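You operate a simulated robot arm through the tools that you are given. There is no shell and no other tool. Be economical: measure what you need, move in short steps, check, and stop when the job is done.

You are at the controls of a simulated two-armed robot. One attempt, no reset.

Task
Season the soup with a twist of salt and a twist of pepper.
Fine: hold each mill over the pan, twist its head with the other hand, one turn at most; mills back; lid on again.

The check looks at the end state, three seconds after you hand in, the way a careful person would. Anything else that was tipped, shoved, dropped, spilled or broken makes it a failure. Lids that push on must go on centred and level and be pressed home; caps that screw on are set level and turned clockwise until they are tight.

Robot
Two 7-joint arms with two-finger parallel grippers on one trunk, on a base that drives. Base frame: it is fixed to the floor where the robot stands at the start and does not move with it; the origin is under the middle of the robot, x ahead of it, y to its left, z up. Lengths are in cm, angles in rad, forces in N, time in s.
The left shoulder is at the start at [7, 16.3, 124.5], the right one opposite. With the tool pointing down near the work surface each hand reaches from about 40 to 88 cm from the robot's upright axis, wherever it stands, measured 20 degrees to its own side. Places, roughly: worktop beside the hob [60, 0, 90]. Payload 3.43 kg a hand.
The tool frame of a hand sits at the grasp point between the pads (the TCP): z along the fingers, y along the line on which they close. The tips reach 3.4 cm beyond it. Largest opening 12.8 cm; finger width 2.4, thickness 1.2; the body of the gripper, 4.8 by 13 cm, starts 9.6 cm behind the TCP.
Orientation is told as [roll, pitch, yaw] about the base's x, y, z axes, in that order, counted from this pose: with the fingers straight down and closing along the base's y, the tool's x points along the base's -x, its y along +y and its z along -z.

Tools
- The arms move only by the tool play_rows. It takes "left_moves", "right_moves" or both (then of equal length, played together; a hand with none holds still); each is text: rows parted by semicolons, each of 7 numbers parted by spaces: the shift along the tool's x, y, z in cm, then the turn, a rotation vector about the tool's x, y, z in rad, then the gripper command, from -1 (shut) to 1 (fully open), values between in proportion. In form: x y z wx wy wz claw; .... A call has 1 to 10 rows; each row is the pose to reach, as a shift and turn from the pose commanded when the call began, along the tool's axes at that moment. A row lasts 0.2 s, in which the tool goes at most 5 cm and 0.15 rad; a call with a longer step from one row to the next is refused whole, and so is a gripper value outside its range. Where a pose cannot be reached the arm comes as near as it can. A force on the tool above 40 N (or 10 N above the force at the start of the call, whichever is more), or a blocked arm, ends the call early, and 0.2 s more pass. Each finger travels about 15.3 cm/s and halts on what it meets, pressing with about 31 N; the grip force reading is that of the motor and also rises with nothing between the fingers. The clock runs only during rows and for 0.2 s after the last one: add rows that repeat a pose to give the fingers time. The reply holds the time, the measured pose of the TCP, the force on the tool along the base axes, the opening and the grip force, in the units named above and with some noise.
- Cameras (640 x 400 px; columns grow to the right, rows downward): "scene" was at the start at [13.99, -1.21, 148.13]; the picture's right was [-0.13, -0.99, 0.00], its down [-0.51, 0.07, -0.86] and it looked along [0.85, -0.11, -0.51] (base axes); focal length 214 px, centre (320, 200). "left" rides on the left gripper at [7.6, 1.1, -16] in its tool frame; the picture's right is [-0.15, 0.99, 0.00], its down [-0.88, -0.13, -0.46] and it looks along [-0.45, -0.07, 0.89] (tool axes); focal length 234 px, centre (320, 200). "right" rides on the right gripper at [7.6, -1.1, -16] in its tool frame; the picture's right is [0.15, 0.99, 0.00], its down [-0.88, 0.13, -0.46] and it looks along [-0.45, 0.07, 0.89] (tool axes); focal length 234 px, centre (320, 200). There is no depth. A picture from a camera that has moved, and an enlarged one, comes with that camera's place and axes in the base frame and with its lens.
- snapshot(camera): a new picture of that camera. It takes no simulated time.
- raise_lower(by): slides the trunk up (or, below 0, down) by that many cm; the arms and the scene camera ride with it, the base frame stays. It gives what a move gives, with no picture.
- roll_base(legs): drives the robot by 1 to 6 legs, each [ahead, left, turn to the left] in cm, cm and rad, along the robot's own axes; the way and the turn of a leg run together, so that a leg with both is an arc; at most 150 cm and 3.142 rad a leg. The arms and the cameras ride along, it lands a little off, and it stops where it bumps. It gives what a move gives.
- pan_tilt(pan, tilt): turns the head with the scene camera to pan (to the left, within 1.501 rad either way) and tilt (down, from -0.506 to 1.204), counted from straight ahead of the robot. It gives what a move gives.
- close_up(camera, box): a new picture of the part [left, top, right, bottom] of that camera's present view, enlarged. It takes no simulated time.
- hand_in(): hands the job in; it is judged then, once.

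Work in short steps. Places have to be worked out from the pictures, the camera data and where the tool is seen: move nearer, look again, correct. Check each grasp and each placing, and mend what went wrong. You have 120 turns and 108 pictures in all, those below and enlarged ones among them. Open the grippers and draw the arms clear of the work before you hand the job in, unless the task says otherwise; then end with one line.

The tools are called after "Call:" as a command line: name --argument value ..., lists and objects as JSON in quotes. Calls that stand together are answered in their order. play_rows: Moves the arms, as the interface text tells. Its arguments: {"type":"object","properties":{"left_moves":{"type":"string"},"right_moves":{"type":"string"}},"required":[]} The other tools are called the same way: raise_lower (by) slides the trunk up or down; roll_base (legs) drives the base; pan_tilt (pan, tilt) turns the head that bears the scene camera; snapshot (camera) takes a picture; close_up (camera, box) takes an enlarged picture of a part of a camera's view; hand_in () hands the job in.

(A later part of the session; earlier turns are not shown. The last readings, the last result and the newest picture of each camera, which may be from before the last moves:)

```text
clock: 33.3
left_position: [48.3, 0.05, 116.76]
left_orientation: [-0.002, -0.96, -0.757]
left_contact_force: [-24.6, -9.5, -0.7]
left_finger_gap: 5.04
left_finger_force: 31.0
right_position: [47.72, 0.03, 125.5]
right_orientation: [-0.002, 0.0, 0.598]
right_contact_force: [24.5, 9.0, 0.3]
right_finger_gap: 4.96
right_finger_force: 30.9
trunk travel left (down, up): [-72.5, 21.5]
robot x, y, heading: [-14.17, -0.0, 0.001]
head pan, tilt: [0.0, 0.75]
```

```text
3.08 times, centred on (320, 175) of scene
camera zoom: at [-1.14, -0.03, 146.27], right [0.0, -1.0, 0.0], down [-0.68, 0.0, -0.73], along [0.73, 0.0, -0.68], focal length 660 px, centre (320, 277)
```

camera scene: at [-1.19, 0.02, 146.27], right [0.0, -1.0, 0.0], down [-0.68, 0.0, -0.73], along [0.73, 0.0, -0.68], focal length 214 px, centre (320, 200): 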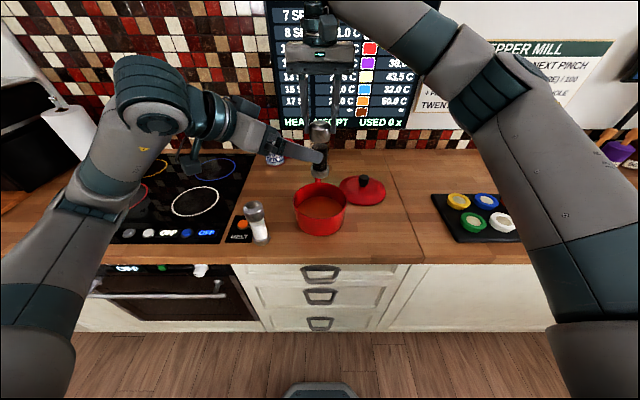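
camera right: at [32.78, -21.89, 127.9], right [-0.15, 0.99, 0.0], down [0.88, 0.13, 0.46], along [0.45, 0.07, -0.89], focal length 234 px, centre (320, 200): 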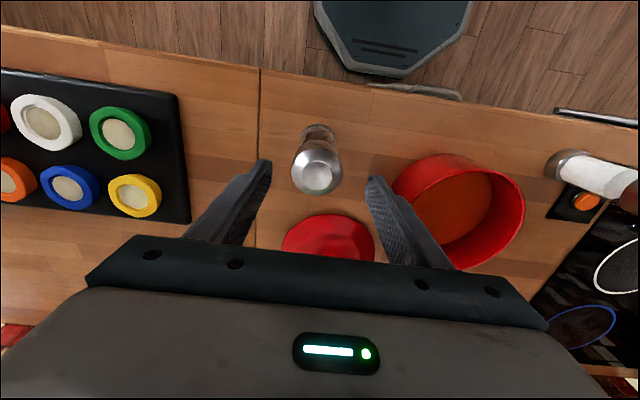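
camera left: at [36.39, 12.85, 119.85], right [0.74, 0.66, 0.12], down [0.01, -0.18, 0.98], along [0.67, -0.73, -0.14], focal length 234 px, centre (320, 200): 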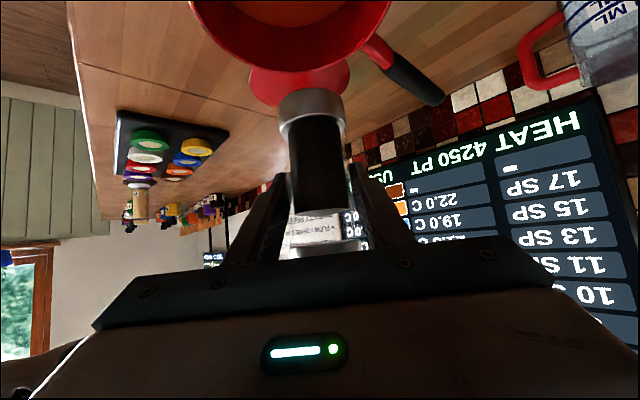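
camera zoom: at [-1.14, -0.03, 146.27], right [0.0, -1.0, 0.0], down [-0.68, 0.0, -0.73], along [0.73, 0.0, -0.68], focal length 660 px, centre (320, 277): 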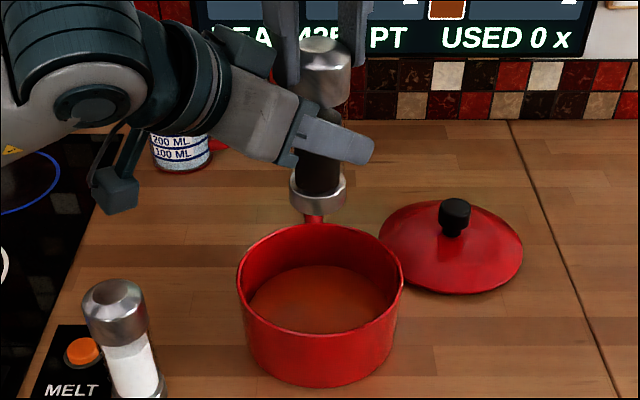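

The head is turning with the body held. I'll back off the left strain and twist another 1.2.

Call:
play_rows --left_moves "0.074 -0.3 -0.106 0 0 0 -1; 0.074 -0.3 -0.106 0 0 0 -1; 0.074 -0.3 -0.106 0 0 0 -1; 0.074 -0.3 -0.106 0 0 0 -1; 0.074 -0.3 -0.106 0 0 0 -1; 0.074 -0.3 -0.106 0 0 0 -1; 0.074 -0.3 -0.106 0 0 0 -1; 0.074 -0.3 -0.106 0 0 0 -1; 0.074 -0.3 -0.106 0 0 0 -1; 0.074 -0.3 -0.106 0 0 0 -1" --right_moves "0 0 0 0 0 0 -1; 0 0 0 0 0 0.15 -1; 0 0 0 0 0 0.3 -1; 0 0 0 0 0 0.45 -1; 0 0 0 0 0 0.6 -1; 0 0 0 0 0 0.75 -1; 0 0 0 0 0 0.9 -1; 0 0 0 0 0 1.05 -1; 0 0 0 0 0 1.2 -1; 0 0 0 0 0 1.2 -1"

Call:
snapshot --camera "left"

Call:
close_up --camera "scene" --box '[260, 110, 380, 240]'

```text
clock: 35.5
left_position: [47.87, 0.04, 116.91]
left_orientation: [-0.001, -0.96, -0.754]
left_contact_force: [16.0, -11.4, -0.4]
left_finger_gap: 5.01
left_finger_force: 30.8
right_position: [48.03, 0.02, 125.61]
right_orientation: [0.0, 0.001, -0.601]
right_contact_force: [-16.3, 11.6, -1.9]
right_finger_gap: 4.92
right_finger_force: 31.4
trunk travel left (down, up): [-72.5, 21.5]
robot x, y, heading: [-14.51, -0.06, 0.001]
head pan, tilt: [0.0, 0.75]
```

```text
69 pictures are left
camera left: at [36.02, 12.8, 119.85], right [0.74, 0.66, 0.12], down [0.01, -0.18, 0.98], along [0.67, -0.73, -0.14], focal length 234 px, centre (320, 200)
```

left: 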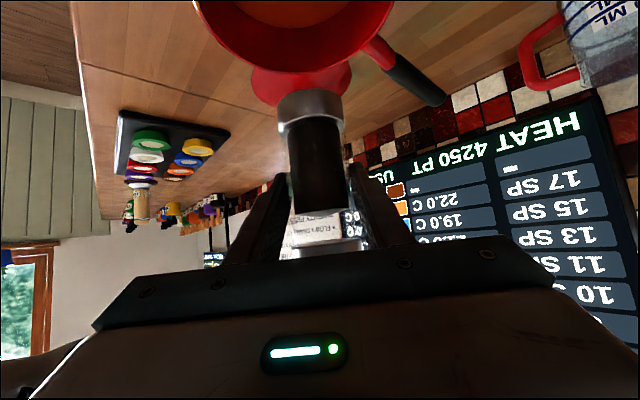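

```text
3.08 times, centred on (320, 175) of scene
camera zoom: at [-1.14, -0.03, 146.27], right [0.0, -1.0, 0.0], down [-0.68, 0.0, -0.73], along [0.73, 0.0, -0.68], focal length 660 px, centre (320, 277)
```

zoom: 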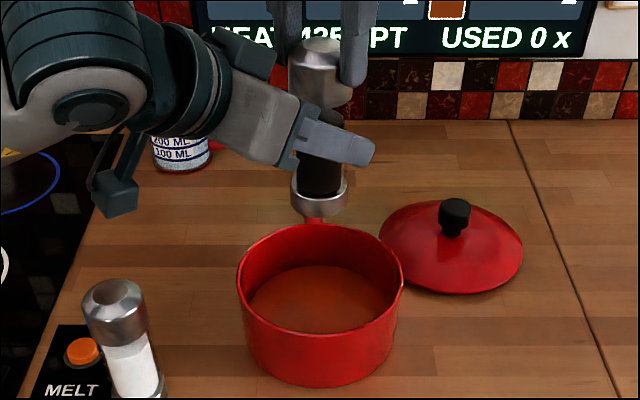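

1.8 rad has been turned. I'll look closely at the soup for grains and at the mill's pepper level.

Call:
close_up --camera "scene" --box '[295, 180, 350, 215]'

Call:
close_up --camera "left" --box '[180, 0, 420, 260]'

```text
11.43 times, centred on (322, 198) of scene
camera zoom: at [-1.14, -0.03, 146.27], right [0.0, -1.0, 0.0], down [-0.68, 0.0, -0.73], along [0.73, 0.0, -0.68], focal length 2451 px, centre (291, 229)
```

zoom: 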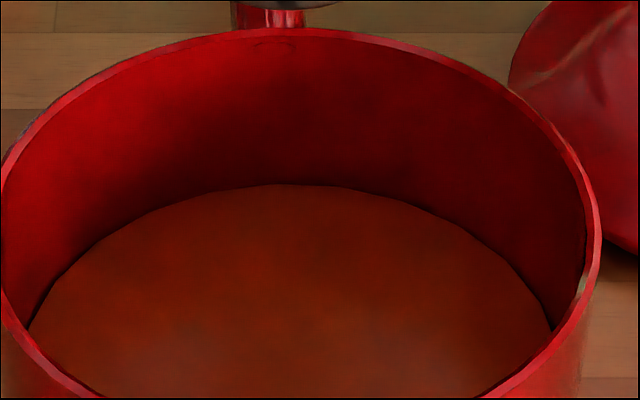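

```text
1.54 times, centred on (300, 130) of left
camera zoom: at [36.02, 12.8, 119.85], right [0.74, 0.66, 0.12], down [0.01, -0.18, 0.98], along [0.67, -0.73, -0.14], focal length 360 px, centre (351, 308)
```

zoom: 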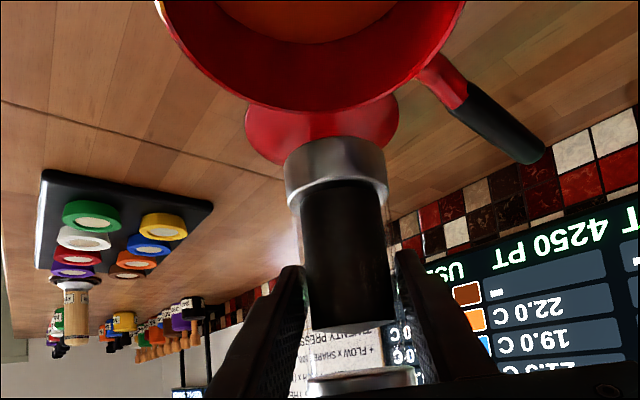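

No grains can be made out at this range. I'll continue the same twist in one stroke, to just over half a turn.

Call:
play_rows --right_moves "0 0 0 0 0 0.15 -1; 0 0 0 0 0 0.3 -1; 0 0 0 0 0 0.45 -1; 0 0 0 0 0 0.6 -1; 0 0 0 0 0 0.75 -1; 0 0 0 0 0 0.9 -1; 0 0 0 0 0 0.9 -1"

Call:
play_rows --right_moves "0 0 0 0 0 0.15 -1; 0 0 0 0 0 0.3 -1; 0 0 0 0 0 0.45 -1; 0 0 0 0 0 0.6 -1; 0 0 0 0 0 0.6 -1"

Call:
snapshot --camera "scene"

Call:
close_up --camera "scene" --box '[295, 110, 350, 215]'

```text
clock: 37.1
left_position: [47.81, 0.11, 116.8]
left_orientation: [-0.003, -0.958, -0.757]
left_contact_force: [-0.5, -1.9, 0.2]
left_finger_gap: 5.01
left_finger_force: 30.7
right_position: [47.89, -0.22, 125.53]
right_orientation: [0.001, 0.001, -1.504]
right_contact_force: [0.6, 2.1, -0.2]
right_finger_gap: 4.96
right_finger_force: 30.9
trunk travel left (down, up): [-72.5, 21.5]
robot x, y, heading: [-14.4, 0.11, 0.001]
head pan, tilt: [0.0, 0.75]
```

```text
clock: 38.3
left_position: [47.81, 0.04, 116.74]
left_orientation: [-0.002, -0.958, -0.756]
left_contact_force: [-7.6, 8.3, -1.1]
left_finger_gap: 4.99
left_finger_force: 31.0
right_position: [47.99, 0.03, 125.55]
right_orientation: [-0.001, -0.002, -1.801]
right_contact_force: [8.1, -8.3, 1.9]
right_finger_gap: 4.95
right_finger_force: 30.9
right hand out of reach, approached as far as the arm can: row 3, 4, 5
trunk travel left (down, up): [-72.5, 21.5]
robot x, y, heading: [-14.6, 0.38, 0.0]
head pan, tilt: [0.0, 0.75]
```

```text
65 pictures are left
camera scene: at [-1.14, -0.03, 146.27], right [0.0, -1.0, 0.0], down [-0.68, 0.0, -0.73], along [0.73, 0.0, -0.68], focal length 214 px, centre (320, 200)
```

scene: 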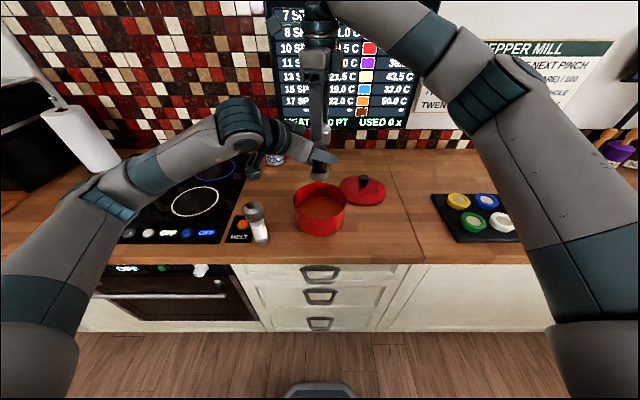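

```text
3.81 times, centred on (322, 162) of scene
camera zoom: at [-1.14, -0.03, 146.27], right [0.0, -1.0, 0.0], down [-0.68, 0.0, -0.73], along [0.73, 0.0, -0.68], focal length 817 px, centre (310, 343)
```

zoom: 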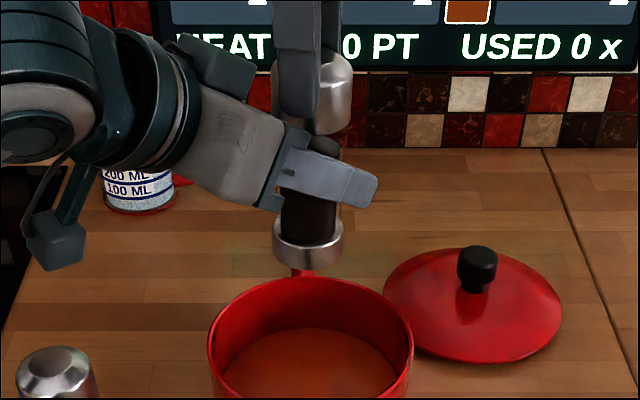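

3.0 rad has been turned and the wrist is at its limit. I'll check the soup from the right wrist camera.

Call:
snapshot --camera "right"

Call:
close_up --camera "left" --box '[200, 0, 400, 125]'

```text
63 pictures are left
camera right: at [48.5, 7.72, 141.57], right [1.0, -0.08, 0.0], down [-0.07, -0.89, 0.46], along [-0.04, -0.46, -0.89], focal length 234 px, centre (320, 200)
```

right: 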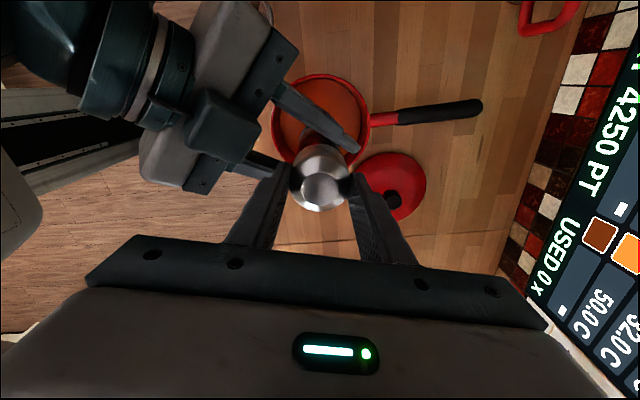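

```text
3.20 times, centred on (300, 62) of left
camera zoom: at [36.01, 12.83, 119.83], right [0.74, 0.66, 0.12], down [0.01, -0.19, 0.98], along [0.67, -0.73, -0.14], focal length 749 px, centre (384, 640)
```

zoom: 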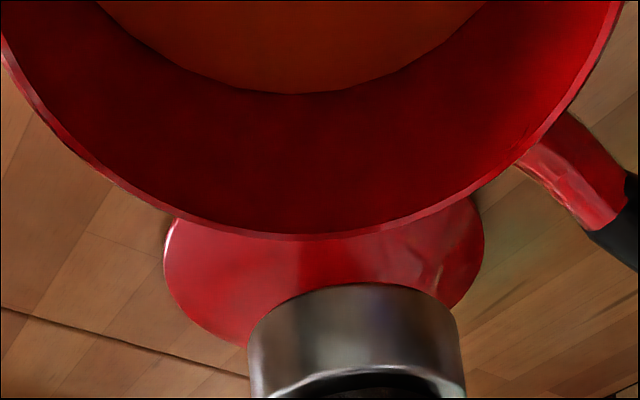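

The turn is done (3.0 rad, under half a turn). I'll open the left hand and draw it straight back from the mill.

Call:
play_rows --left_moves "0 0 0 0 0 0 -0.5; 0 0 0 0 0 0 -0.1; 0 0 0 0 0 0 0.3; 0 0 0 0 0 0 0.6; 0 0 0 0 0 0 0.6; 0 0 -3 0 0 0 0.8; 0 0 -6 0 0 0 1; 0 0 -9 0 0 0 1; 0 0 -12 0 0 0 1; 0 0 -15 0 0 0 1"

Call:
play_rows --right_moves "0 0 0 0 0 -0.15 -1; 0 0 0 0 0 -0.3 -1; 0 0 0 0 0 -0.45 -1; 0 0 0 0 0 -0.6 -1; 0 0 0 0 0 -0.75 -1; 0 0 0 0 0 -0.9 -1; 0 0 0 0 0 -1.05 -1; 0 0 0 0 0 -1.2 -1; 0 0 0 0 0 -1.35 -1; 0 0 0 0 0 -1.5 -1"

Call:
snapshot --camera "scene"

Call:
snapshot --camera "left"

```text
clock: 40.5
left_position: [38.93, 8.86, 125.32]
left_orientation: [-0.001, -0.962, -0.757]
left_contact_force: [0.4, -0.5, 0.7]
left_finger_gap: 12.8
left_finger_force: 0.1
right_position: [47.75, 0.04, 125.59]
right_orientation: [-0.001, 0.001, -1.8]
right_contact_force: [0.6, -0.6, -2.7]
right_finger_gap: 4.97
right_finger_force: 31.4
trunk travel left (down, up): [-72.5, 21.5]
robot x, y, heading: [-14.39, -0.06, 0.002]
head pan, tilt: [0.0, 0.75]
```

```text
clock: 42.7
left_position: [39.03, 8.81, 125.37]
left_orientation: [-0.001, -0.959, -0.758]
left_contact_force: [-0.1, -0.4, -0.6]
left_finger_gap: 12.82
left_finger_force: 0.1
right_position: [47.87, 0.06, 125.56]
right_orientation: [-0.002, 0.001, -0.296]
right_contact_force: [0.0, 0.6, -3.8]
right_finger_gap: 4.97
right_finger_force: 31.2
trunk travel left (down, up): [-72.5, 21.5]
robot x, y, heading: [-14.46, 0.15, -0.003]
head pan, tilt: [0.0, 0.75]
```

```text
61 pictures are left
camera scene: at [-1.15, -0.02, 146.27], right [0.0, -1.0, 0.0], down [-0.68, 0.0, -0.73], along [0.73, 0.0, -0.68], focal length 214 px, centre (320, 200)
```

scene: 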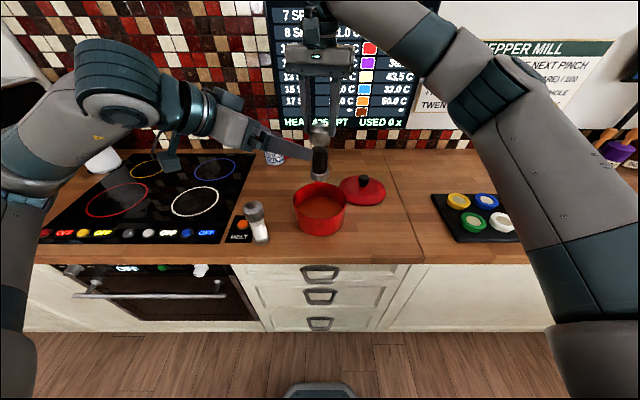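

```text
60 pictures are left
camera left: at [27.21, 21.61, 128.28], right [0.74, 0.66, 0.12], down [0.01, -0.18, 0.98], along [0.67, -0.73, -0.14], focal length 234 px, centre (320, 200)
```

left: 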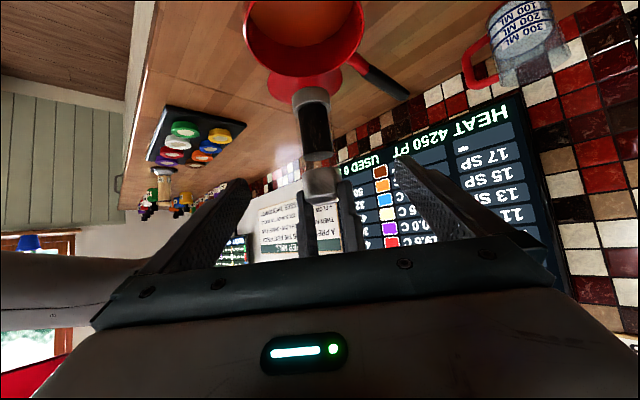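

I'll check for tilt of the hanging mill in both views.

Call:
close_up --camera "scene" --box '[280, 90, 360, 190]'

Call:
close_up --camera "left" --box '[240, 60, 400, 260]'

```text
4.00 times, centred on (320, 140) of scene
camera zoom: at [-1.15, -0.02, 146.27], right [0.0, -1.0, 0.0], down [-0.68, 0.0, -0.73], along [0.73, 0.0, -0.68], focal length 858 px, centre (320, 440)
```

zoom: 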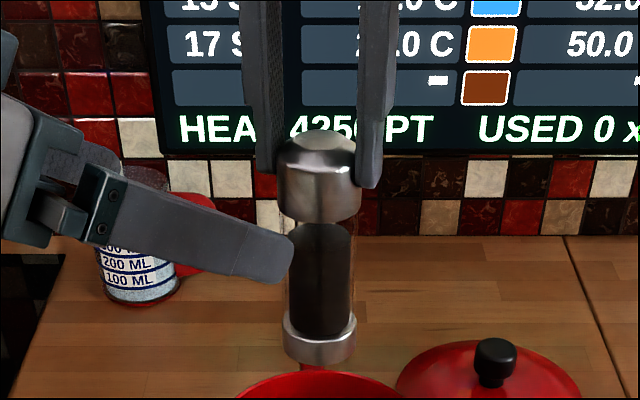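

```text
2.00 times, centred on (320, 160) of left
camera zoom: at [27.21, 21.61, 128.28], right [0.74, 0.66, 0.12], down [0.01, -0.18, 0.98], along [0.67, -0.73, -0.14], focal length 468 px, centre (320, 280)
```

zoom: 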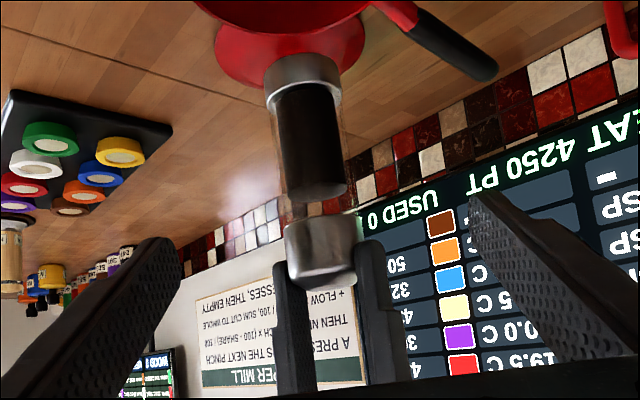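

The mill hangs plumb. I'll finish turning back to yaw 0, then carry the pepper to above its place at (40.6, -21.05).

Call:
play_rows --right_moves "0 0 0 0 0 -0.15 -1; 0 0 0 0 0 -0.298 -1; 0 0 0 0 0 -0.298 -1"

Call:
play_rows --right_moves "1.2 -3.5 0 0 0 0 -1; 2.4 -7 0 0 0 0 -1; 3.6 -10.5 0 0 0 0 -1; 4.8 -14 0 0 0 0 -1; 6 -17.5 0 0 0 0 -1; 7.2 -21.1 0 0 0 0 -1; 7.2 -21.1 4 0 0 0 -1; 7.2 -21.1 8 0 0 0 -1; 7.2 -21.1 12 0 0 0 -1; 7.2 -21.1 12 0 0 0 -1"

Call:
close_up --camera "scene" --box '[340, 120, 500, 270]'

```text
clock: 43.5
left_position: [39.0, 8.73, 125.31]
left_orientation: [-0.002, -0.962, -0.756]
left_contact_force: [-0.3, -0.3, -0.4]
left_finger_gap: 12.8
left_finger_force: 0.0
right_position: [47.7, -0.06, 125.64]
right_orientation: [-0.001, 0.002, 0.0]
right_contact_force: [-0.1, 0.0, -2.5]
right_finger_gap: 4.94
right_finger_force: 31.1
trunk travel left (down, up): [-72.5, 21.5]
robot x, y, heading: [-14.52, 0.07, 0.004]
head pan, tilt: [0.0, 0.75]
```

```text
clock: 45.7
left_position: [39.14, 8.96, 125.25]
left_orientation: [-0.002, -0.961, -0.756]
left_contact_force: [0.0, -0.1, -0.6]
left_finger_gap: 12.78
left_finger_force: 0.1
right_position: [40.47, -20.75, 113.93]
right_orientation: [0.0, 0.0, -0.001]
right_contact_force: [-1.3, 0.1, -2.9]
right_finger_gap: 4.93
right_finger_force: 31.1
trunk travel left (down, up): [-72.5, 21.5]
robot x, y, heading: [-14.61, -0.23, -0.002]
head pan, tilt: [0.0, 0.75]
```

```text
2.67 times, centred on (420, 195) of scene
camera zoom: at [-1.15, 0.03, 146.27], right [0.0, -1.0, 0.0], down [-0.68, 0.0, -0.73], along [0.73, 0.0, -0.68], focal length 572 px, centre (53, 213)
```

zoom: 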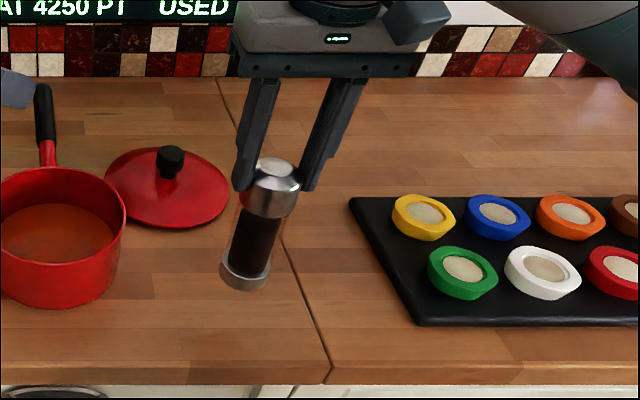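

I'll lower 5.4 and then creep until contact.

Call:
play_rows --right_moves "0 -0.15 2.5 0 0 0 -1; 0 -0.15 4.5 0 0 0 -1; 0 -0.15 5.4 0 0 0 -1; 0 -0.15 5.7 0 0 0 -1; 0 -0.15 5.9 0 0 0 -1; 0 -0.15 6.1 0 0 0 -1; 0 -0.15 6.1 0 0 0 -1"

Call:
close_up --camera "scene" --box '[340, 140, 460, 250]'

```text
clock: 47.3
left_position: [38.98, 8.84, 125.38]
left_orientation: [-0.001, -0.962, -0.757]
left_contact_force: [-0.4, 0.1, -0.4]
left_finger_gap: 12.79
left_finger_force: 0.1
right_position: [40.5, -21.25, 107.82]
right_orientation: [0.001, -0.001, -0.001]
right_contact_force: [0.7, -0.5, 2.5]
right_finger_gap: 4.96
right_finger_force: 30.5
trunk travel left (down, up): [-72.5, 21.5]
robot x, y, heading: [-14.27, 0.17, -0.003]
head pan, tilt: [0.0, 0.75]
```

```text
3.64 times, centred on (400, 195) of scene
camera zoom: at [-1.34, 0.02, 146.31], right [0.0, -1.0, 0.0], down [-0.68, 0.0, -0.73], along [0.73, 0.0, -0.68], focal length 780 px, centre (29, 218)
```

zoom: 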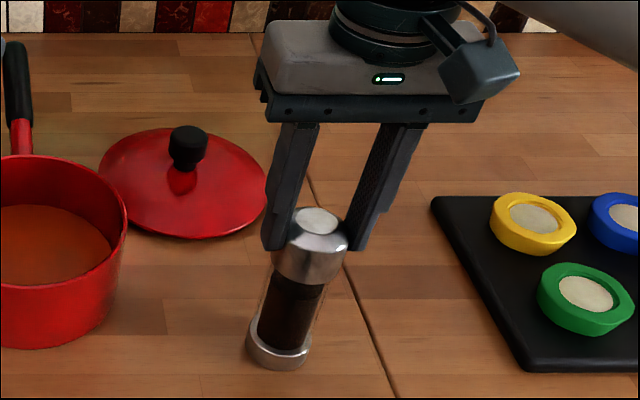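

It's just touching. I'll press 0.2 more, open the fingers evenly, and rise.

Call:
play_rows --right_moves "0 0 0.15 0 0 0 -1; 0 0 0.15 0 0 0 -0.4; 0 0 0.15 0 0 0 -0.2; 0 0 0.15 0 0 0 0; 0 0 0.15 0 0 0 0.3; 0 0 0.15 0 0 0 0.3; 0 0 -2.5 0 0 0 0.3; 0 0 -6 0 0 0 0.3; 0 0 -10 0 0 0 0.3; 0 0 -14 0 0 0 0.3"

Call:
snapshot --camera "right"

Call:
close_up --camera "scene" --box '[200, 140, 460, 270]'

```text
clock: 49.5
left_position: [38.91, 8.93, 125.35]
left_orientation: [-0.001, -0.959, -0.758]
left_contact_force: [0.5, 0.2, -0.4]
left_finger_gap: 12.83
left_finger_force: 0.2
right_position: [40.26, -21.48, 121.66]
right_orientation: [0.001, 0.001, -0.001]
right_contact_force: [0.2, 0.7, -0.4]
right_finger_gap: 8.33
right_finger_force: 0.1
trunk travel left (down, up): [-72.5, 21.5]
robot x, y, heading: [-14.07, -0.13, 0.0]
head pan, tilt: [0.0, 0.75]
```

```text
55 pictures are left
camera right: at [32.67, -22.49, 137.66], right [-0.14, 0.99, 0.0], down [0.88, 0.13, 0.45], along [0.45, 0.07, -0.89], focal length 234 px, centre (320, 200)
```

right: 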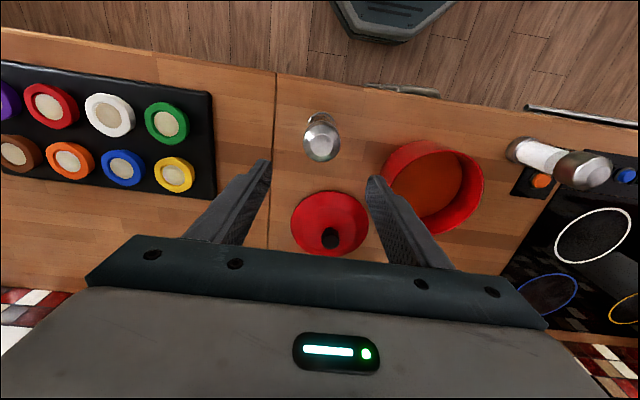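

```text
2.46 times, centred on (330, 205) of scene
camera zoom: at [-1.27, 0.06, 146.27], right [0.0, -1.0, 0.0], down [-0.68, 0.0, -0.73], along [0.73, 0.0, -0.68], focal length 528 px, centre (295, 188)
```

zoom: 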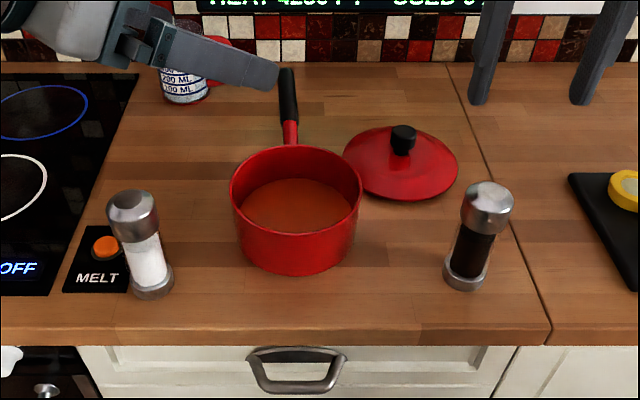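

The pepper is back in place, upright. I'll check the soup for pepper specks now that it is unobstructed.

Call:
close_up --camera "right" --box '[380, 135, 490, 240]'

Call:
close_up --camera "scene" --box '[290, 175, 355, 240]'

```text
3.81 times, centred on (435, 188) of right
camera zoom: at [32.67, -22.49, 137.66], right [-0.14, 0.99, 0.0], down [0.88, 0.13, 0.45], along [0.45, 0.07, -0.89], focal length 892 px, centre (-118, 248)
```

zoom: 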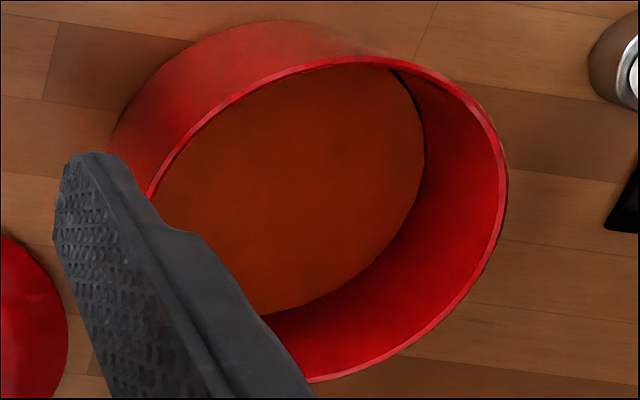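

```text
6.15 times, centred on (322, 208) of scene
camera zoom: at [-1.27, 0.06, 146.27], right [0.0, -1.0, 0.0], down [-0.68, 0.0, -0.73], along [0.73, 0.0, -0.68], focal length 1320 px, centre (305, 154)
```

zoom: 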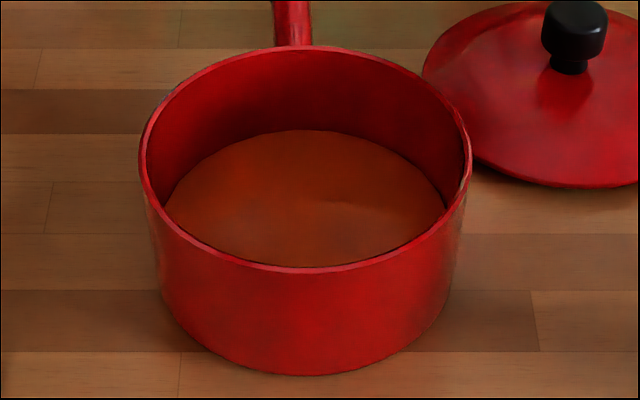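

No specks can be made out, but the stroke was solid, so I go on to the salt, mirrored. The left hand goes tool-down above the salt while the right turns to the sideways holding pose.

Call:
play_rows --left_moves "0.19 0.61 -0.66 -0.0403 0.1013 -0.0774 1; 0.38 1.22 -1.32 -0.0806 0.2026 -0.1548 1; 0.57 1.82 -1.98 -0.1208 0.3039 -0.2322 1; 0.76 2.43 -2.64 -0.1611 0.4052 -0.3096 1; 0.96 3.04 -3.31 -0.2014 0.5066 -0.3869 0.8; 1.15 3.65 -3.97 -0.2417 0.6079 -0.4643 0.6; 1.34 4.25 -4.63 -0.2819 0.7092 -0.5417 0.4; 1.53 4.86 -5.29 -0.3222 0.8105 -0.6191 0.3; 1.72 5.47 -5.95 -0.3625 0.9118 -0.6965 0.3; 1.72 5.47 -5.95 -0.3625 0.9118 -0.6965 0.3" --right_moves "0.63 0.53 -0.81 -0.0403 -0.1013 -0.0774 0.5; 1.27 1.07 -1.62 -0.0806 -0.2026 -0.1548 0.7; 1.9 1.6 -2.43 -0.1208 -0.3039 -0.2322 0.9; 2.53 2.13 -3.24 -0.1611 -0.4052 -0.3096 1; 3.17 2.67 -4.06 -0.2014 -0.5066 -0.3869 1; 3.8 3.2 -4.87 -0.2417 -0.6079 -0.4643 1; 4.43 3.73 -5.68 -0.2819 -0.7092 -0.5417 1; 5.07 4.27 -6.49 -0.3222 -0.8105 -0.6191 1; 5.7 4.8 -7.3 -0.3625 -0.9118 -0.6965 1; 5.7 4.8 -7.3 -0.3625 -0.9118 -0.6965 1"

Call:
snapshot --camera "left"

Call:
snapshot --camera "scene"

```text
clock: 51.7
left_position: [38.42, 16.62, 127.42]
left_orientation: [0.0, 0.003, 0.0]
left_contact_force: [0.3, -0.1, -0.1]
left_finger_gap: 8.31
left_finger_force: 0.2
right_position: [34.99, -16.11, 128.63]
right_orientation: [0.0, -0.961, 0.756]
right_contact_force: [0.2, 1.0, 0.3]
right_finger_gap: 12.79
right_finger_force: 0.1
trunk travel left (down, up): [-72.5, 21.5]
robot x, y, heading: [-14.24, 0.08, -0.001]
head pan, tilt: [0.0, 0.75]
```

```text
51 pictures are left
camera left: at [30.96, 17.62, 143.35], right [0.15, 0.99, 0.0], down [0.88, -0.13, 0.45], along [0.45, -0.07, -0.89], focal length 234 px, centre (320, 200)
```

left: 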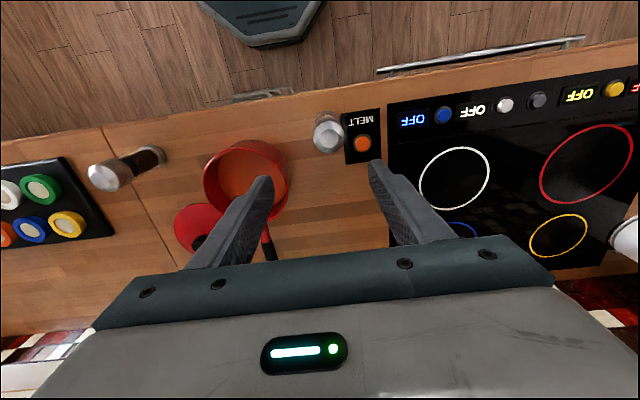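

```text
50 pictures are left
camera scene: at [-1.13, 0.02, 146.27], right [0.0, -1.0, 0.0], down [-0.68, 0.0, -0.73], along [0.73, 0.0, -0.68], focal length 214 px, centre (320, 200)
```

scene: 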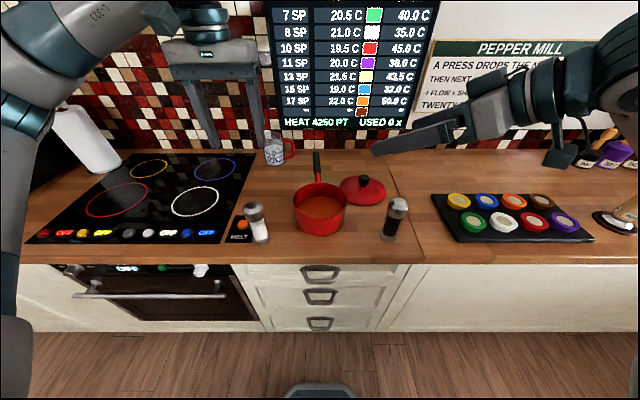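

The salt's head is near (38.6, 17.5). I'll centre over it and lower to just above.

Call:
play_rows --left_moves "-0.1 0.5 4 0 0 0 0.3; -0.2 0.9 8 0 0 0 0.3; -0.2 0.9 12 0 0 0 0.3; -0.2 0.9 15.2 0 0 0 0.3; -0.2 0.9 15.2 0 0 0 0.3"

Call:
snapshot --camera "left"

Call:
close_up --camera "scene" --box '[210, 160, 310, 250]'

```text
clock: 52.9
left_position: [38.66, 17.44, 112.41]
left_orientation: [-0.001, 0.0, -0.001]
left_contact_force: [-0.1, -1.1, 0.4]
left_finger_gap: 8.33
left_finger_force: 0.1
right_position: [35.0, -16.27, 128.68]
right_orientation: [0.001, -0.959, 0.754]
right_contact_force: [0.5, 0.2, -0.6]
right_finger_gap: 12.77
right_finger_force: 0.0
trunk travel left (down, up): [-72.5, 21.5]
robot x, y, heading: [-14.59, 0.37, 0.003]
head pan, tilt: [0.0, 0.75]
```

```text
49 pictures are left
camera left: at [31.11, 18.5, 128.44], right [0.15, 0.99, 0.0], down [0.88, -0.13, 0.46], along [0.45, -0.07, -0.89], focal length 234 px, centre (320, 200)
```

left: 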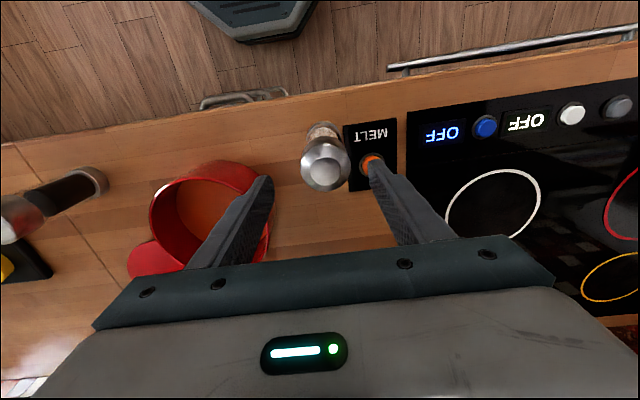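

```text
4.44 times, centred on (260, 205) of scene
camera zoom: at [-1.22, -0.06, 146.28], right [0.0, -1.0, 0.0], down [-0.68, 0.0, -0.73], along [0.73, 0.0, -0.68], focal length 953 px, centre (587, 178)
```

zoom: 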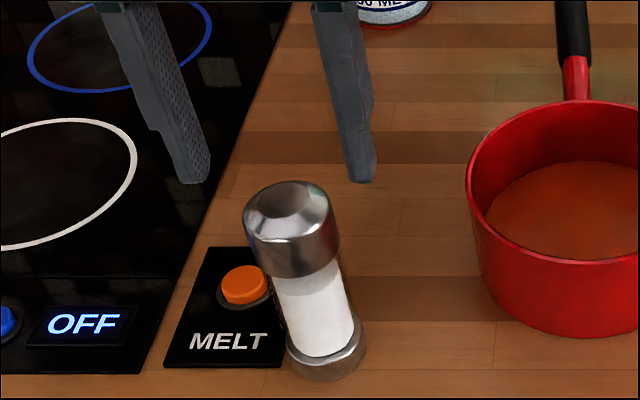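

The two views disagree slightly on y, averaging near zero. I'll lower over the head still open and check before closing.

Call:
play_rows --left_moves "0 0.15 1.5 0 0 0 0.3; 0 0.15 3 0 0 0 0.3; 0 0.15 4.7 0 0 0 0.3; 0 0.15 4.7 0 0 0 0.1; 0 0.15 4.7 0 0 0 0; 0 0.15 4.7 0 0 0 -0.05; 0 0.15 4.7 0 0 0 -0.1; 0 0.15 4.7 0 0 0 -0.1"

Call:
close_up --camera "left" --box '[240, 100, 400, 200]'

Call:
close_up --camera "scene" --box '[210, 160, 310, 250]'

```text
clock: 54.7
left_position: [38.72, 17.57, 107.6]
left_orientation: [-0.001, 0.0, -0.001]
left_contact_force: [-0.1, 0.7, 0.2]
left_finger_gap: 5.78
left_finger_force: 0.2
right_position: [35.12, -16.28, 128.73]
right_orientation: [0.002, -0.959, 0.753]
right_contact_force: [-0.2, 0.1, -0.3]
right_finger_gap: 12.82
right_finger_force: 0.0
trunk travel left (down, up): [-72.5, 21.5]
robot x, y, heading: [-14.54, -0.14, -0.002]
head pan, tilt: [0.0, 0.75]
```

```text
4.00 times, centred on (320, 150) of left
camera zoom: at [31.17, 18.57, 123.56], right [0.15, 0.99, 0.0], down [0.88, -0.13, 0.46], along [0.45, -0.07, -0.89], focal length 937 px, centre (320, 400)
```

zoom: 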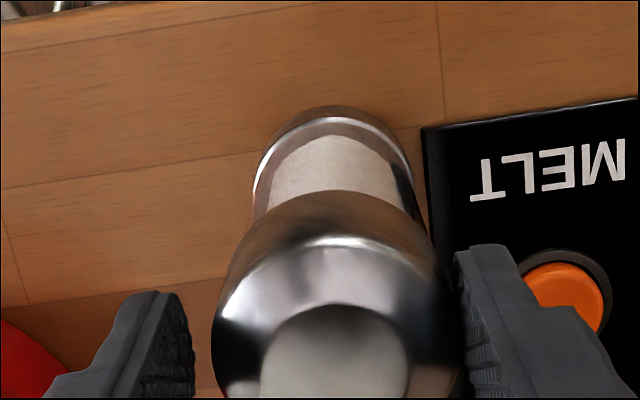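

```text
4.44 times, centred on (260, 205) of scene
camera zoom: at [-1.18, -0.03, 146.27], right [0.0, -1.0, 0.0], down [-0.68, 0.0, -0.73], along [0.73, 0.0, -0.68], focal length 953 px, centre (587, 178)
```

zoom: 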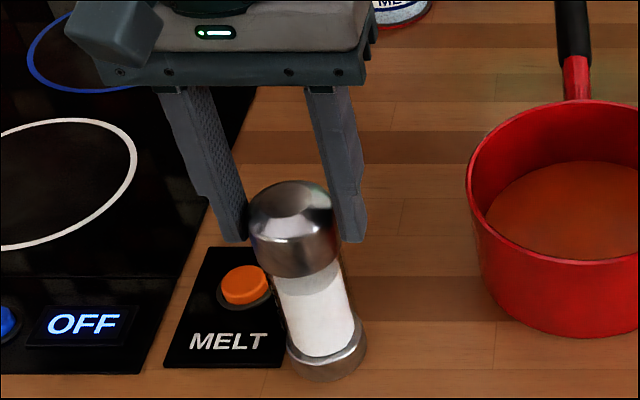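

The head sits about 0.2 toward +y. I'll nudge, close firmly and lift.

Call:
play_rows --left_moves "0 0.2 0 0 0 0 -0.1; 0 0.2 0 0 0 0 -0.17; 0 0.2 0 0 0 0 -0.2; 0 0.2 0 0 0 0 -0.25; 0 0.2 0 0 0 0 -0.4; 0 0.2 0 0 0 0 -1; 0 0.2 0 0 0 0 -1; 0 0.2 -1 0 0 0 -1; 0 0.2 -3 0 0 0 -1; 0 0.2 -3 0 0 0 -1"

Call:
close_up --camera "scene" --box '[210, 160, 310, 250]'

```text
clock: 56.9
left_position: [38.67, 17.67, 110.54]
left_orientation: [-0.001, 0.0, -0.002]
left_contact_force: [-0.4, 0.1, -3.3]
left_finger_gap: 5.1
left_finger_force: 31.0
right_position: [35.12, -16.27, 128.71]
right_orientation: [0.003, -0.959, 0.754]
right_contact_force: [0.4, 0.5, 0.2]
right_finger_gap: 12.8
right_finger_force: 0.0
trunk travel left (down, up): [-72.5, 21.5]
robot x, y, heading: [-14.24, -0.14, 0.005]
head pan, tilt: [0.0, 0.75]
```

```text
4.44 times, centred on (260, 205) of scene
camera zoom: at [-1.12, -0.01, 146.27], right [0.0, -1.0, 0.0], down [-0.68, 0.0, -0.73], along [0.73, 0.0, -0.68], focal length 953 px, centre (587, 178)
```

zoom: 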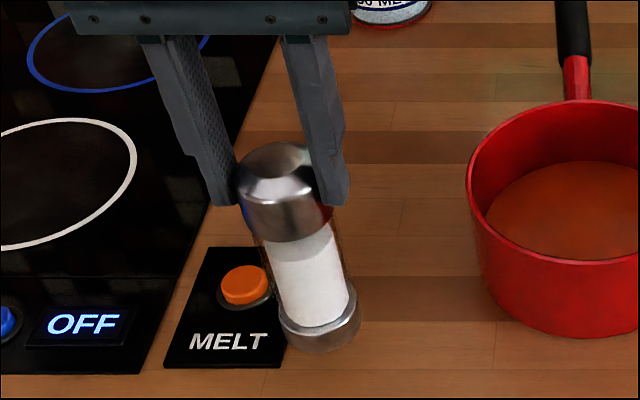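

The salt is held (gap 5.1). I'll raise it and carry it over the pan.

Call:
play_rows --left_moves "0 0 -5 0 0 0 -1; 0 0 -10 0 0 0 -1; 0 0 -15 0 0 0 -1; -1.9 -3.5 -15 0 0 0 -1; -3.7 -7.1 -15 0 0 0 -1; -5.6 -10.6 -15 0 0 0 -1; -7.4 -14.2 -15 0 0 0 -1; -9.3 -17.7 -15 0 0 0 -1; -9.3 -17.7 -15 0 0 0 -1"

Call:
play_rows --left_moves "0 0 0 0 0 -0.15 -1; 0 0 0 0 0 -0.3 -1; 0 0 0 0 0 -0.45 -1; 0 0 0 0 0 -0.6 -1; 0 0 0 0 0 -0.75 -1; 0 0 0 0 0 -0.9 -1; 0 0 0 0 0 -1.05 -1; 0 0 0 0 0 -1.2 -1; 0 0 0 0 0 -1.35 -1; 0 0 0 0 0 -1.5 -1"

Call:
snapshot --camera "right"

Call:
snapshot --camera "scene"

```text
clock: 58.9
left_position: [47.96, 0.37, 125.51]
left_orientation: [-0.002, 0.001, 0.0]
left_contact_force: [0.7, 0.9, -2.7]
left_finger_gap: 5.06
left_finger_force: 31.2
right_position: [34.96, -16.07, 128.73]
right_orientation: [-0.001, -0.959, 0.756]
right_contact_force: [-0.2, 0.8, 0.1]
right_finger_gap: 12.8
right_finger_force: 0.2
trunk travel left (down, up): [-72.5, 21.5]
robot x, y, heading: [-14.72, -0.31, 0.001]
head pan, tilt: [0.0, 0.75]
```

```text
clock: 61.1
left_position: [47.96, 0.0, 125.56]
left_orientation: [0.0, 0.0, 1.502]
left_contact_force: [0.5, -0.3, -2.6]
left_finger_gap: 5.07
left_finger_force: 30.9
right_position: [34.91, -16.29, 128.7]
right_orientation: [0.001, -0.958, 0.753]
right_contact_force: [-0.1, -0.8, 0.4]
right_finger_gap: 12.79
right_finger_force: 0.0
trunk travel left (down, up): [-72.5, 21.5]
robot x, y, heading: [-14.16, 0.04, 0.003]
head pan, tilt: [0.0, 0.75]
```

```text
44 pictures are left
camera right: at [22.99, -28.91, 131.69], right [-0.74, 0.66, -0.12], down [0.01, 0.19, 0.98], along [0.67, 0.73, -0.14], focal length 234 px, centre (320, 200)
```

right: 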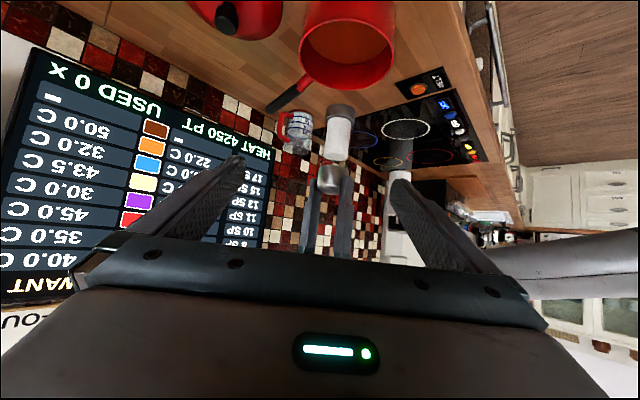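

```text
43 pictures are left
camera scene: at [-1.15, -0.04, 146.27], right [0.0, -1.0, 0.0], down [-0.68, 0.0, -0.73], along [0.73, 0.0, -0.68], focal length 214 px, centre (320, 200)
```

scene: 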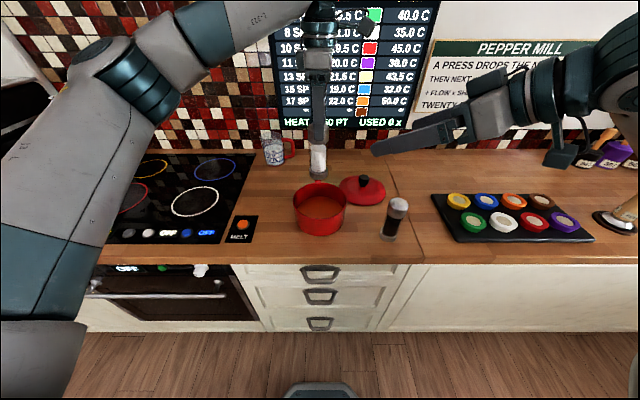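

I'll add 0.25 more pre-turn with the left and bring the right hand to its pre-grasp point.

Call:
play_rows --right_moves "-0.46 0.72 2.97 0 0 0 1; -0.92 1.44 5.93 0 0 0 1; -1.38 2.17 8.9 0 0 0 1; -1.84 2.89 11.87 0 0 0 1; -1.84 2.89 11.87 0 0 0 1" --left_moves "0 0 0 0 0 -0.12 -1; 0 0 0 0 0 -0.25 -1; 0 0 0 0 0 -0.25 -1; 0 0 0 0 0 -0.25 -1; 0 0 0 0 0 -0.25 -1"

Call:
snapshot --camera "right"

```text
clock: 62.3
left_position: [47.84, -0.08, 125.54]
left_orientation: [0.0, -0.002, 1.747]
left_contact_force: [0.4, 1.5, -3.1]
left_finger_gap: 5.06
left_finger_force: 31.3
right_position: [40.71, -6.77, 123.35]
right_orientation: [0.002, -0.96, 0.753]
right_contact_force: [-0.3, 0.3, -0.1]
right_finger_gap: 12.8
right_finger_force: 0.2
trunk travel left (down, up): [-72.5, 21.5]
robot x, y, heading: [-14.26, -0.49, -0.002]
head pan, tilt: [0.0, 0.75]
```

```text
42 pictures are left
camera right: at [28.69, -19.46, 126.33], right [-0.74, 0.66, -0.12], down [0.01, 0.18, 0.98], along [0.67, 0.73, -0.14], focal length 234 px, centre (320, 200)
```

right: 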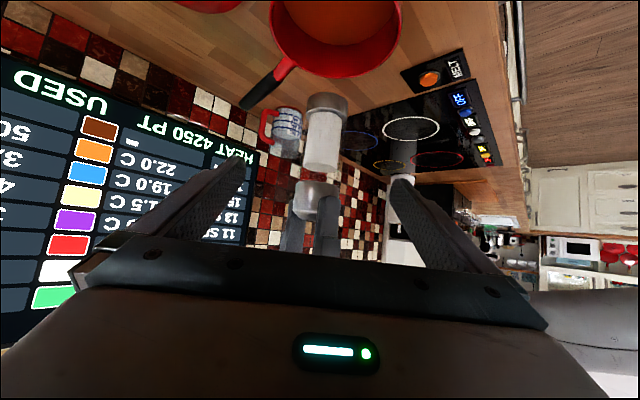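

Aligned with the glass. I'll advance 12 and narrow the fingers slowly.

Call:
play_rows --right_moves "0 0 2.5 0 0 0 1; 0 0 5 0 0 0 0.8; 0 0 7.5 0 0 0 0.7; 0 0 10 0 0 0 0.6; 0 0 12 0 0 0 0.6; 0 0 12 0 0 0 0.3; 0 0 12 0 0 0 0.1; 0 0 12 0 0 0 0; 0 0 12 0 0 0 0"

Call:
close_up --camera "right" --box '[200, 50, 440, 260]'

Call:
close_up --camera "scene" --box '[250, 80, 400, 220]'

```text
clock: 64.3
left_position: [47.88, -0.05, 125.5]
left_orientation: [0.0, 0.001, 1.749]
left_contact_force: [-0.6, 0.3, -2.9]
left_finger_gap: 5.08
left_finger_force: 30.6
right_position: [47.68, -0.13, 116.55]
right_orientation: [0.0, -0.959, 0.754]
right_contact_force: [0.3, -0.4, -0.9]
right_finger_gap: 6.4
right_finger_force: 0.1
trunk travel left (down, up): [-72.5, 21.5]
robot x, y, heading: [-14.56, 0.11, 0.002]
head pan, tilt: [0.0, 0.75]
```

```text
1.90 times, centred on (320, 155) of right
camera zoom: at [35.68, -12.84, 119.6], right [-0.74, 0.66, -0.12], down [0.01, 0.19, 0.98], along [0.67, 0.73, -0.14], focal length 446 px, centre (320, 286)
```

zoom: 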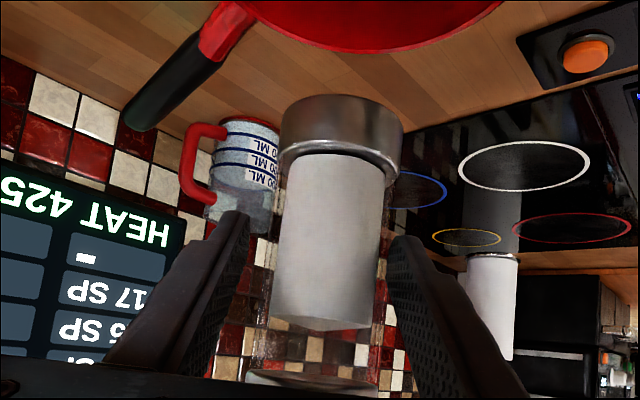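

```text
2.86 times, centred on (325, 150) of scene
camera zoom: at [-1.15, -0.05, 146.27], right [0.0, -1.0, 0.0], down [-0.68, 0.0, -0.73], along [0.73, 0.0, -0.68], focal length 613 px, centre (306, 343)
```

zoom: 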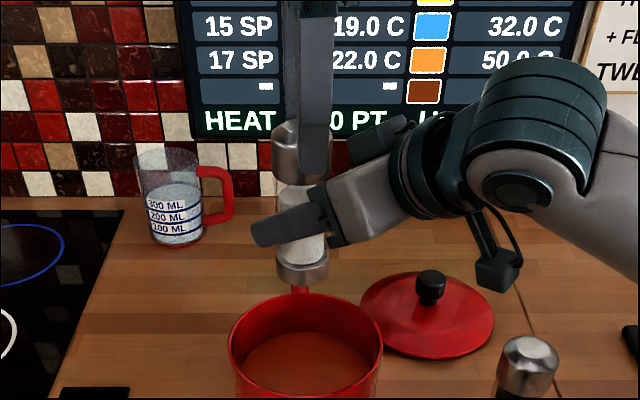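

The body sits about 0.3 toward tool +y. I'll shift and close the right hand gradually.

Call:
play_rows --right_moves "0 0.15 0 0 0 0 0; 0 0.28 0 0 0 0 -0.1; 0 0.28 0 0 0 0 -0.15; 0 0.28 0 0 0 0 -0.2; 0 0.28 0 0 0 0 -0.3; 0 0.28 0 0 0 0 -0.5; 0 0.28 0 0 0 0 -1; 0 0.28 0 0 0 0 -1"

```text
clock: 66.1
left_position: [47.8, -0.15, 125.45]
left_orientation: [0.002, -0.001, 1.749]
left_contact_force: [-2.7, 3.6, -2.9]
left_finger_gap: 5.03
left_finger_force: 31.9
right_position: [47.48, 0.15, 116.68]
right_orientation: [0.002, -0.958, 0.752]
right_contact_force: [3.4, -3.8, -0.6]
right_finger_gap: 5.07
right_finger_force: 31.0
trunk travel left (down, up): [-72.5, 21.5]
robot x, y, heading: [-14.43, -0.07, -0.003]
head pan, tilt: [0.0, 0.75]
```

The grip is firm with little strain. I'll twist the head clockwise with the left hand: 1.5, then 1.5 more.

Call:
play_rows --left_moves "0 0 0 0 0 0.15 -1; 0 0 0 0 0 0.3 -1; 0 0 0 0 0 0.45 -1; 0 0 0 0 0 0.6 -1; 0 0 0 0 0 0.75 -1; 0 0 0 0 0 0.9 -1; 0 0 0 0 0 1.05 -1; 0 0 0 0 0 1.2 -1; 0 0 0 0 0 1.35 -1; 0 0 0 0 0 1.5 -1"

Call:
close_up --camera "scene" --box '[270, 110, 370, 220]'

Call:
play_rows --left_moves "0 0 0 0 0 0.15 -1; 0 0 0 0 0 0.3 -1; 0 0 0 0 0 0.45 -1; 0 0 0 0 0 0.6 -1; 0 0 0 0 0 0.75 -1; 0 0 0 0 0 0.9 -1; 0 0 0 0 0 1.05 -1; 0 0 0 0 0 1.2 -1; 0 0 0 0 0 1.35 -1; 0 0 0 0 0 1.5 -1"

Call:
close_up --camera "right" --box '[200, 0, 440, 210]'

Call:
close_up --camera "scene" --box '[270, 110, 370, 220]'

```text
clock: 68.3
left_position: [47.88, 0.23, 125.46]
left_orientation: [0.007, 0.001, 0.247]
left_contact_force: [-15.2, 33.3, 0.5]
left_finger_gap: 5.11
left_finger_force: 30.6
right_position: [47.68, -0.08, 116.41]
right_orientation: [-0.001, -0.957, 0.751]
right_contact_force: [14.4, -33.0, -0.6]
right_finger_gap: 5.02
right_finger_force: 31.3
trunk travel left (down, up): [-72.5, 21.5]
robot x, y, heading: [-14.43, 0.04, -0.003]
head pan, tilt: [0.0, 0.75]
```

```text
3.64 times, centred on (320, 165) of scene
camera zoom: at [-1.14, -0.04, 146.27], right [0.0, -1.0, 0.0], down [-0.68, 0.0, -0.73], along [0.73, 0.0, -0.68], focal length 780 px, centre (320, 327)
```

zoom: 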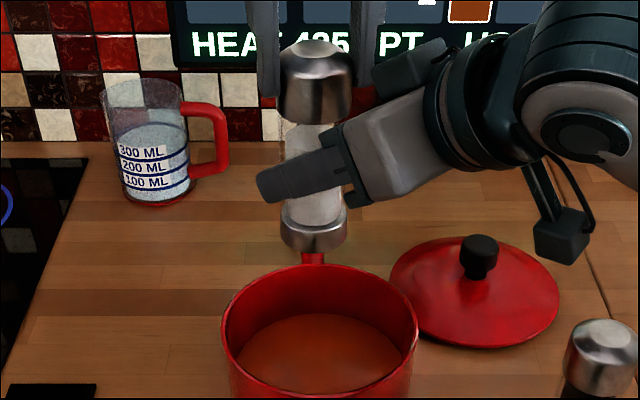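

```text
clock: 70.5
left_position: [43.73, 4.57, 124.51]
left_orientation: [0.001, -0.014, -1.207]
left_contact_force: [0.0, 1.2, 0.2]
left_finger_gap: 0.0
left_finger_force: 31.3
left hand out of reach, approached as far as the arm can: row 9, 10
right_position: [47.47, 0.63, 116.83]
right_orientation: [-0.005, -0.959, 0.759]
right_contact_force: [-0.3, 1.8, -2.1]
right_finger_gap: 5.0
right_finger_force: 30.9
trunk travel left (down, up): [-72.5, 21.5]
robot x, y, heading: [-14.39, 0.11, -0.001]
head pan, tilt: [0.0, 0.75]
```

```text
1.90 times, centred on (320, 105) of right
camera zoom: at [35.47, -12.13, 119.8], right [-0.74, 0.66, -0.12], down [0.0, 0.19, 0.98], along [0.67, 0.73, -0.14], focal length 446 px, centre (320, 381)
```

zoom: 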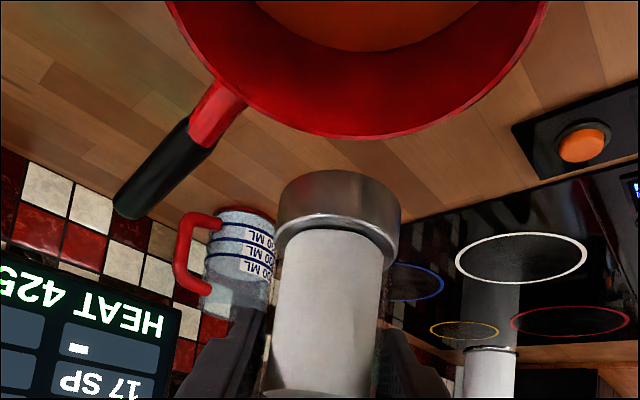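

```text
3.64 times, centred on (320, 165) of scene
camera zoom: at [-1.23, 0.51, 146.28], right [0.0, -1.0, 0.0], down [-0.68, 0.0, -0.73], along [0.73, 0.0, -0.68], focal length 780 px, centre (320, 327)
```

zoom: 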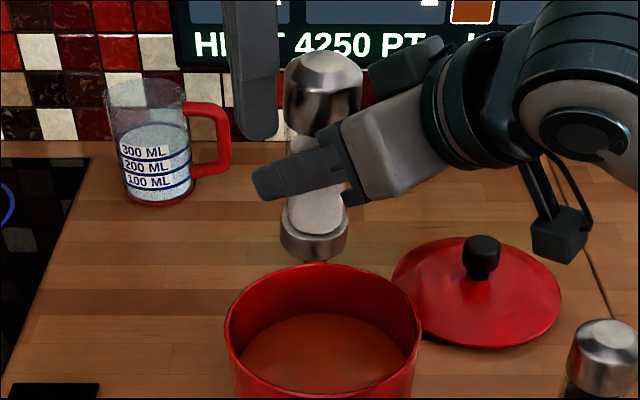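

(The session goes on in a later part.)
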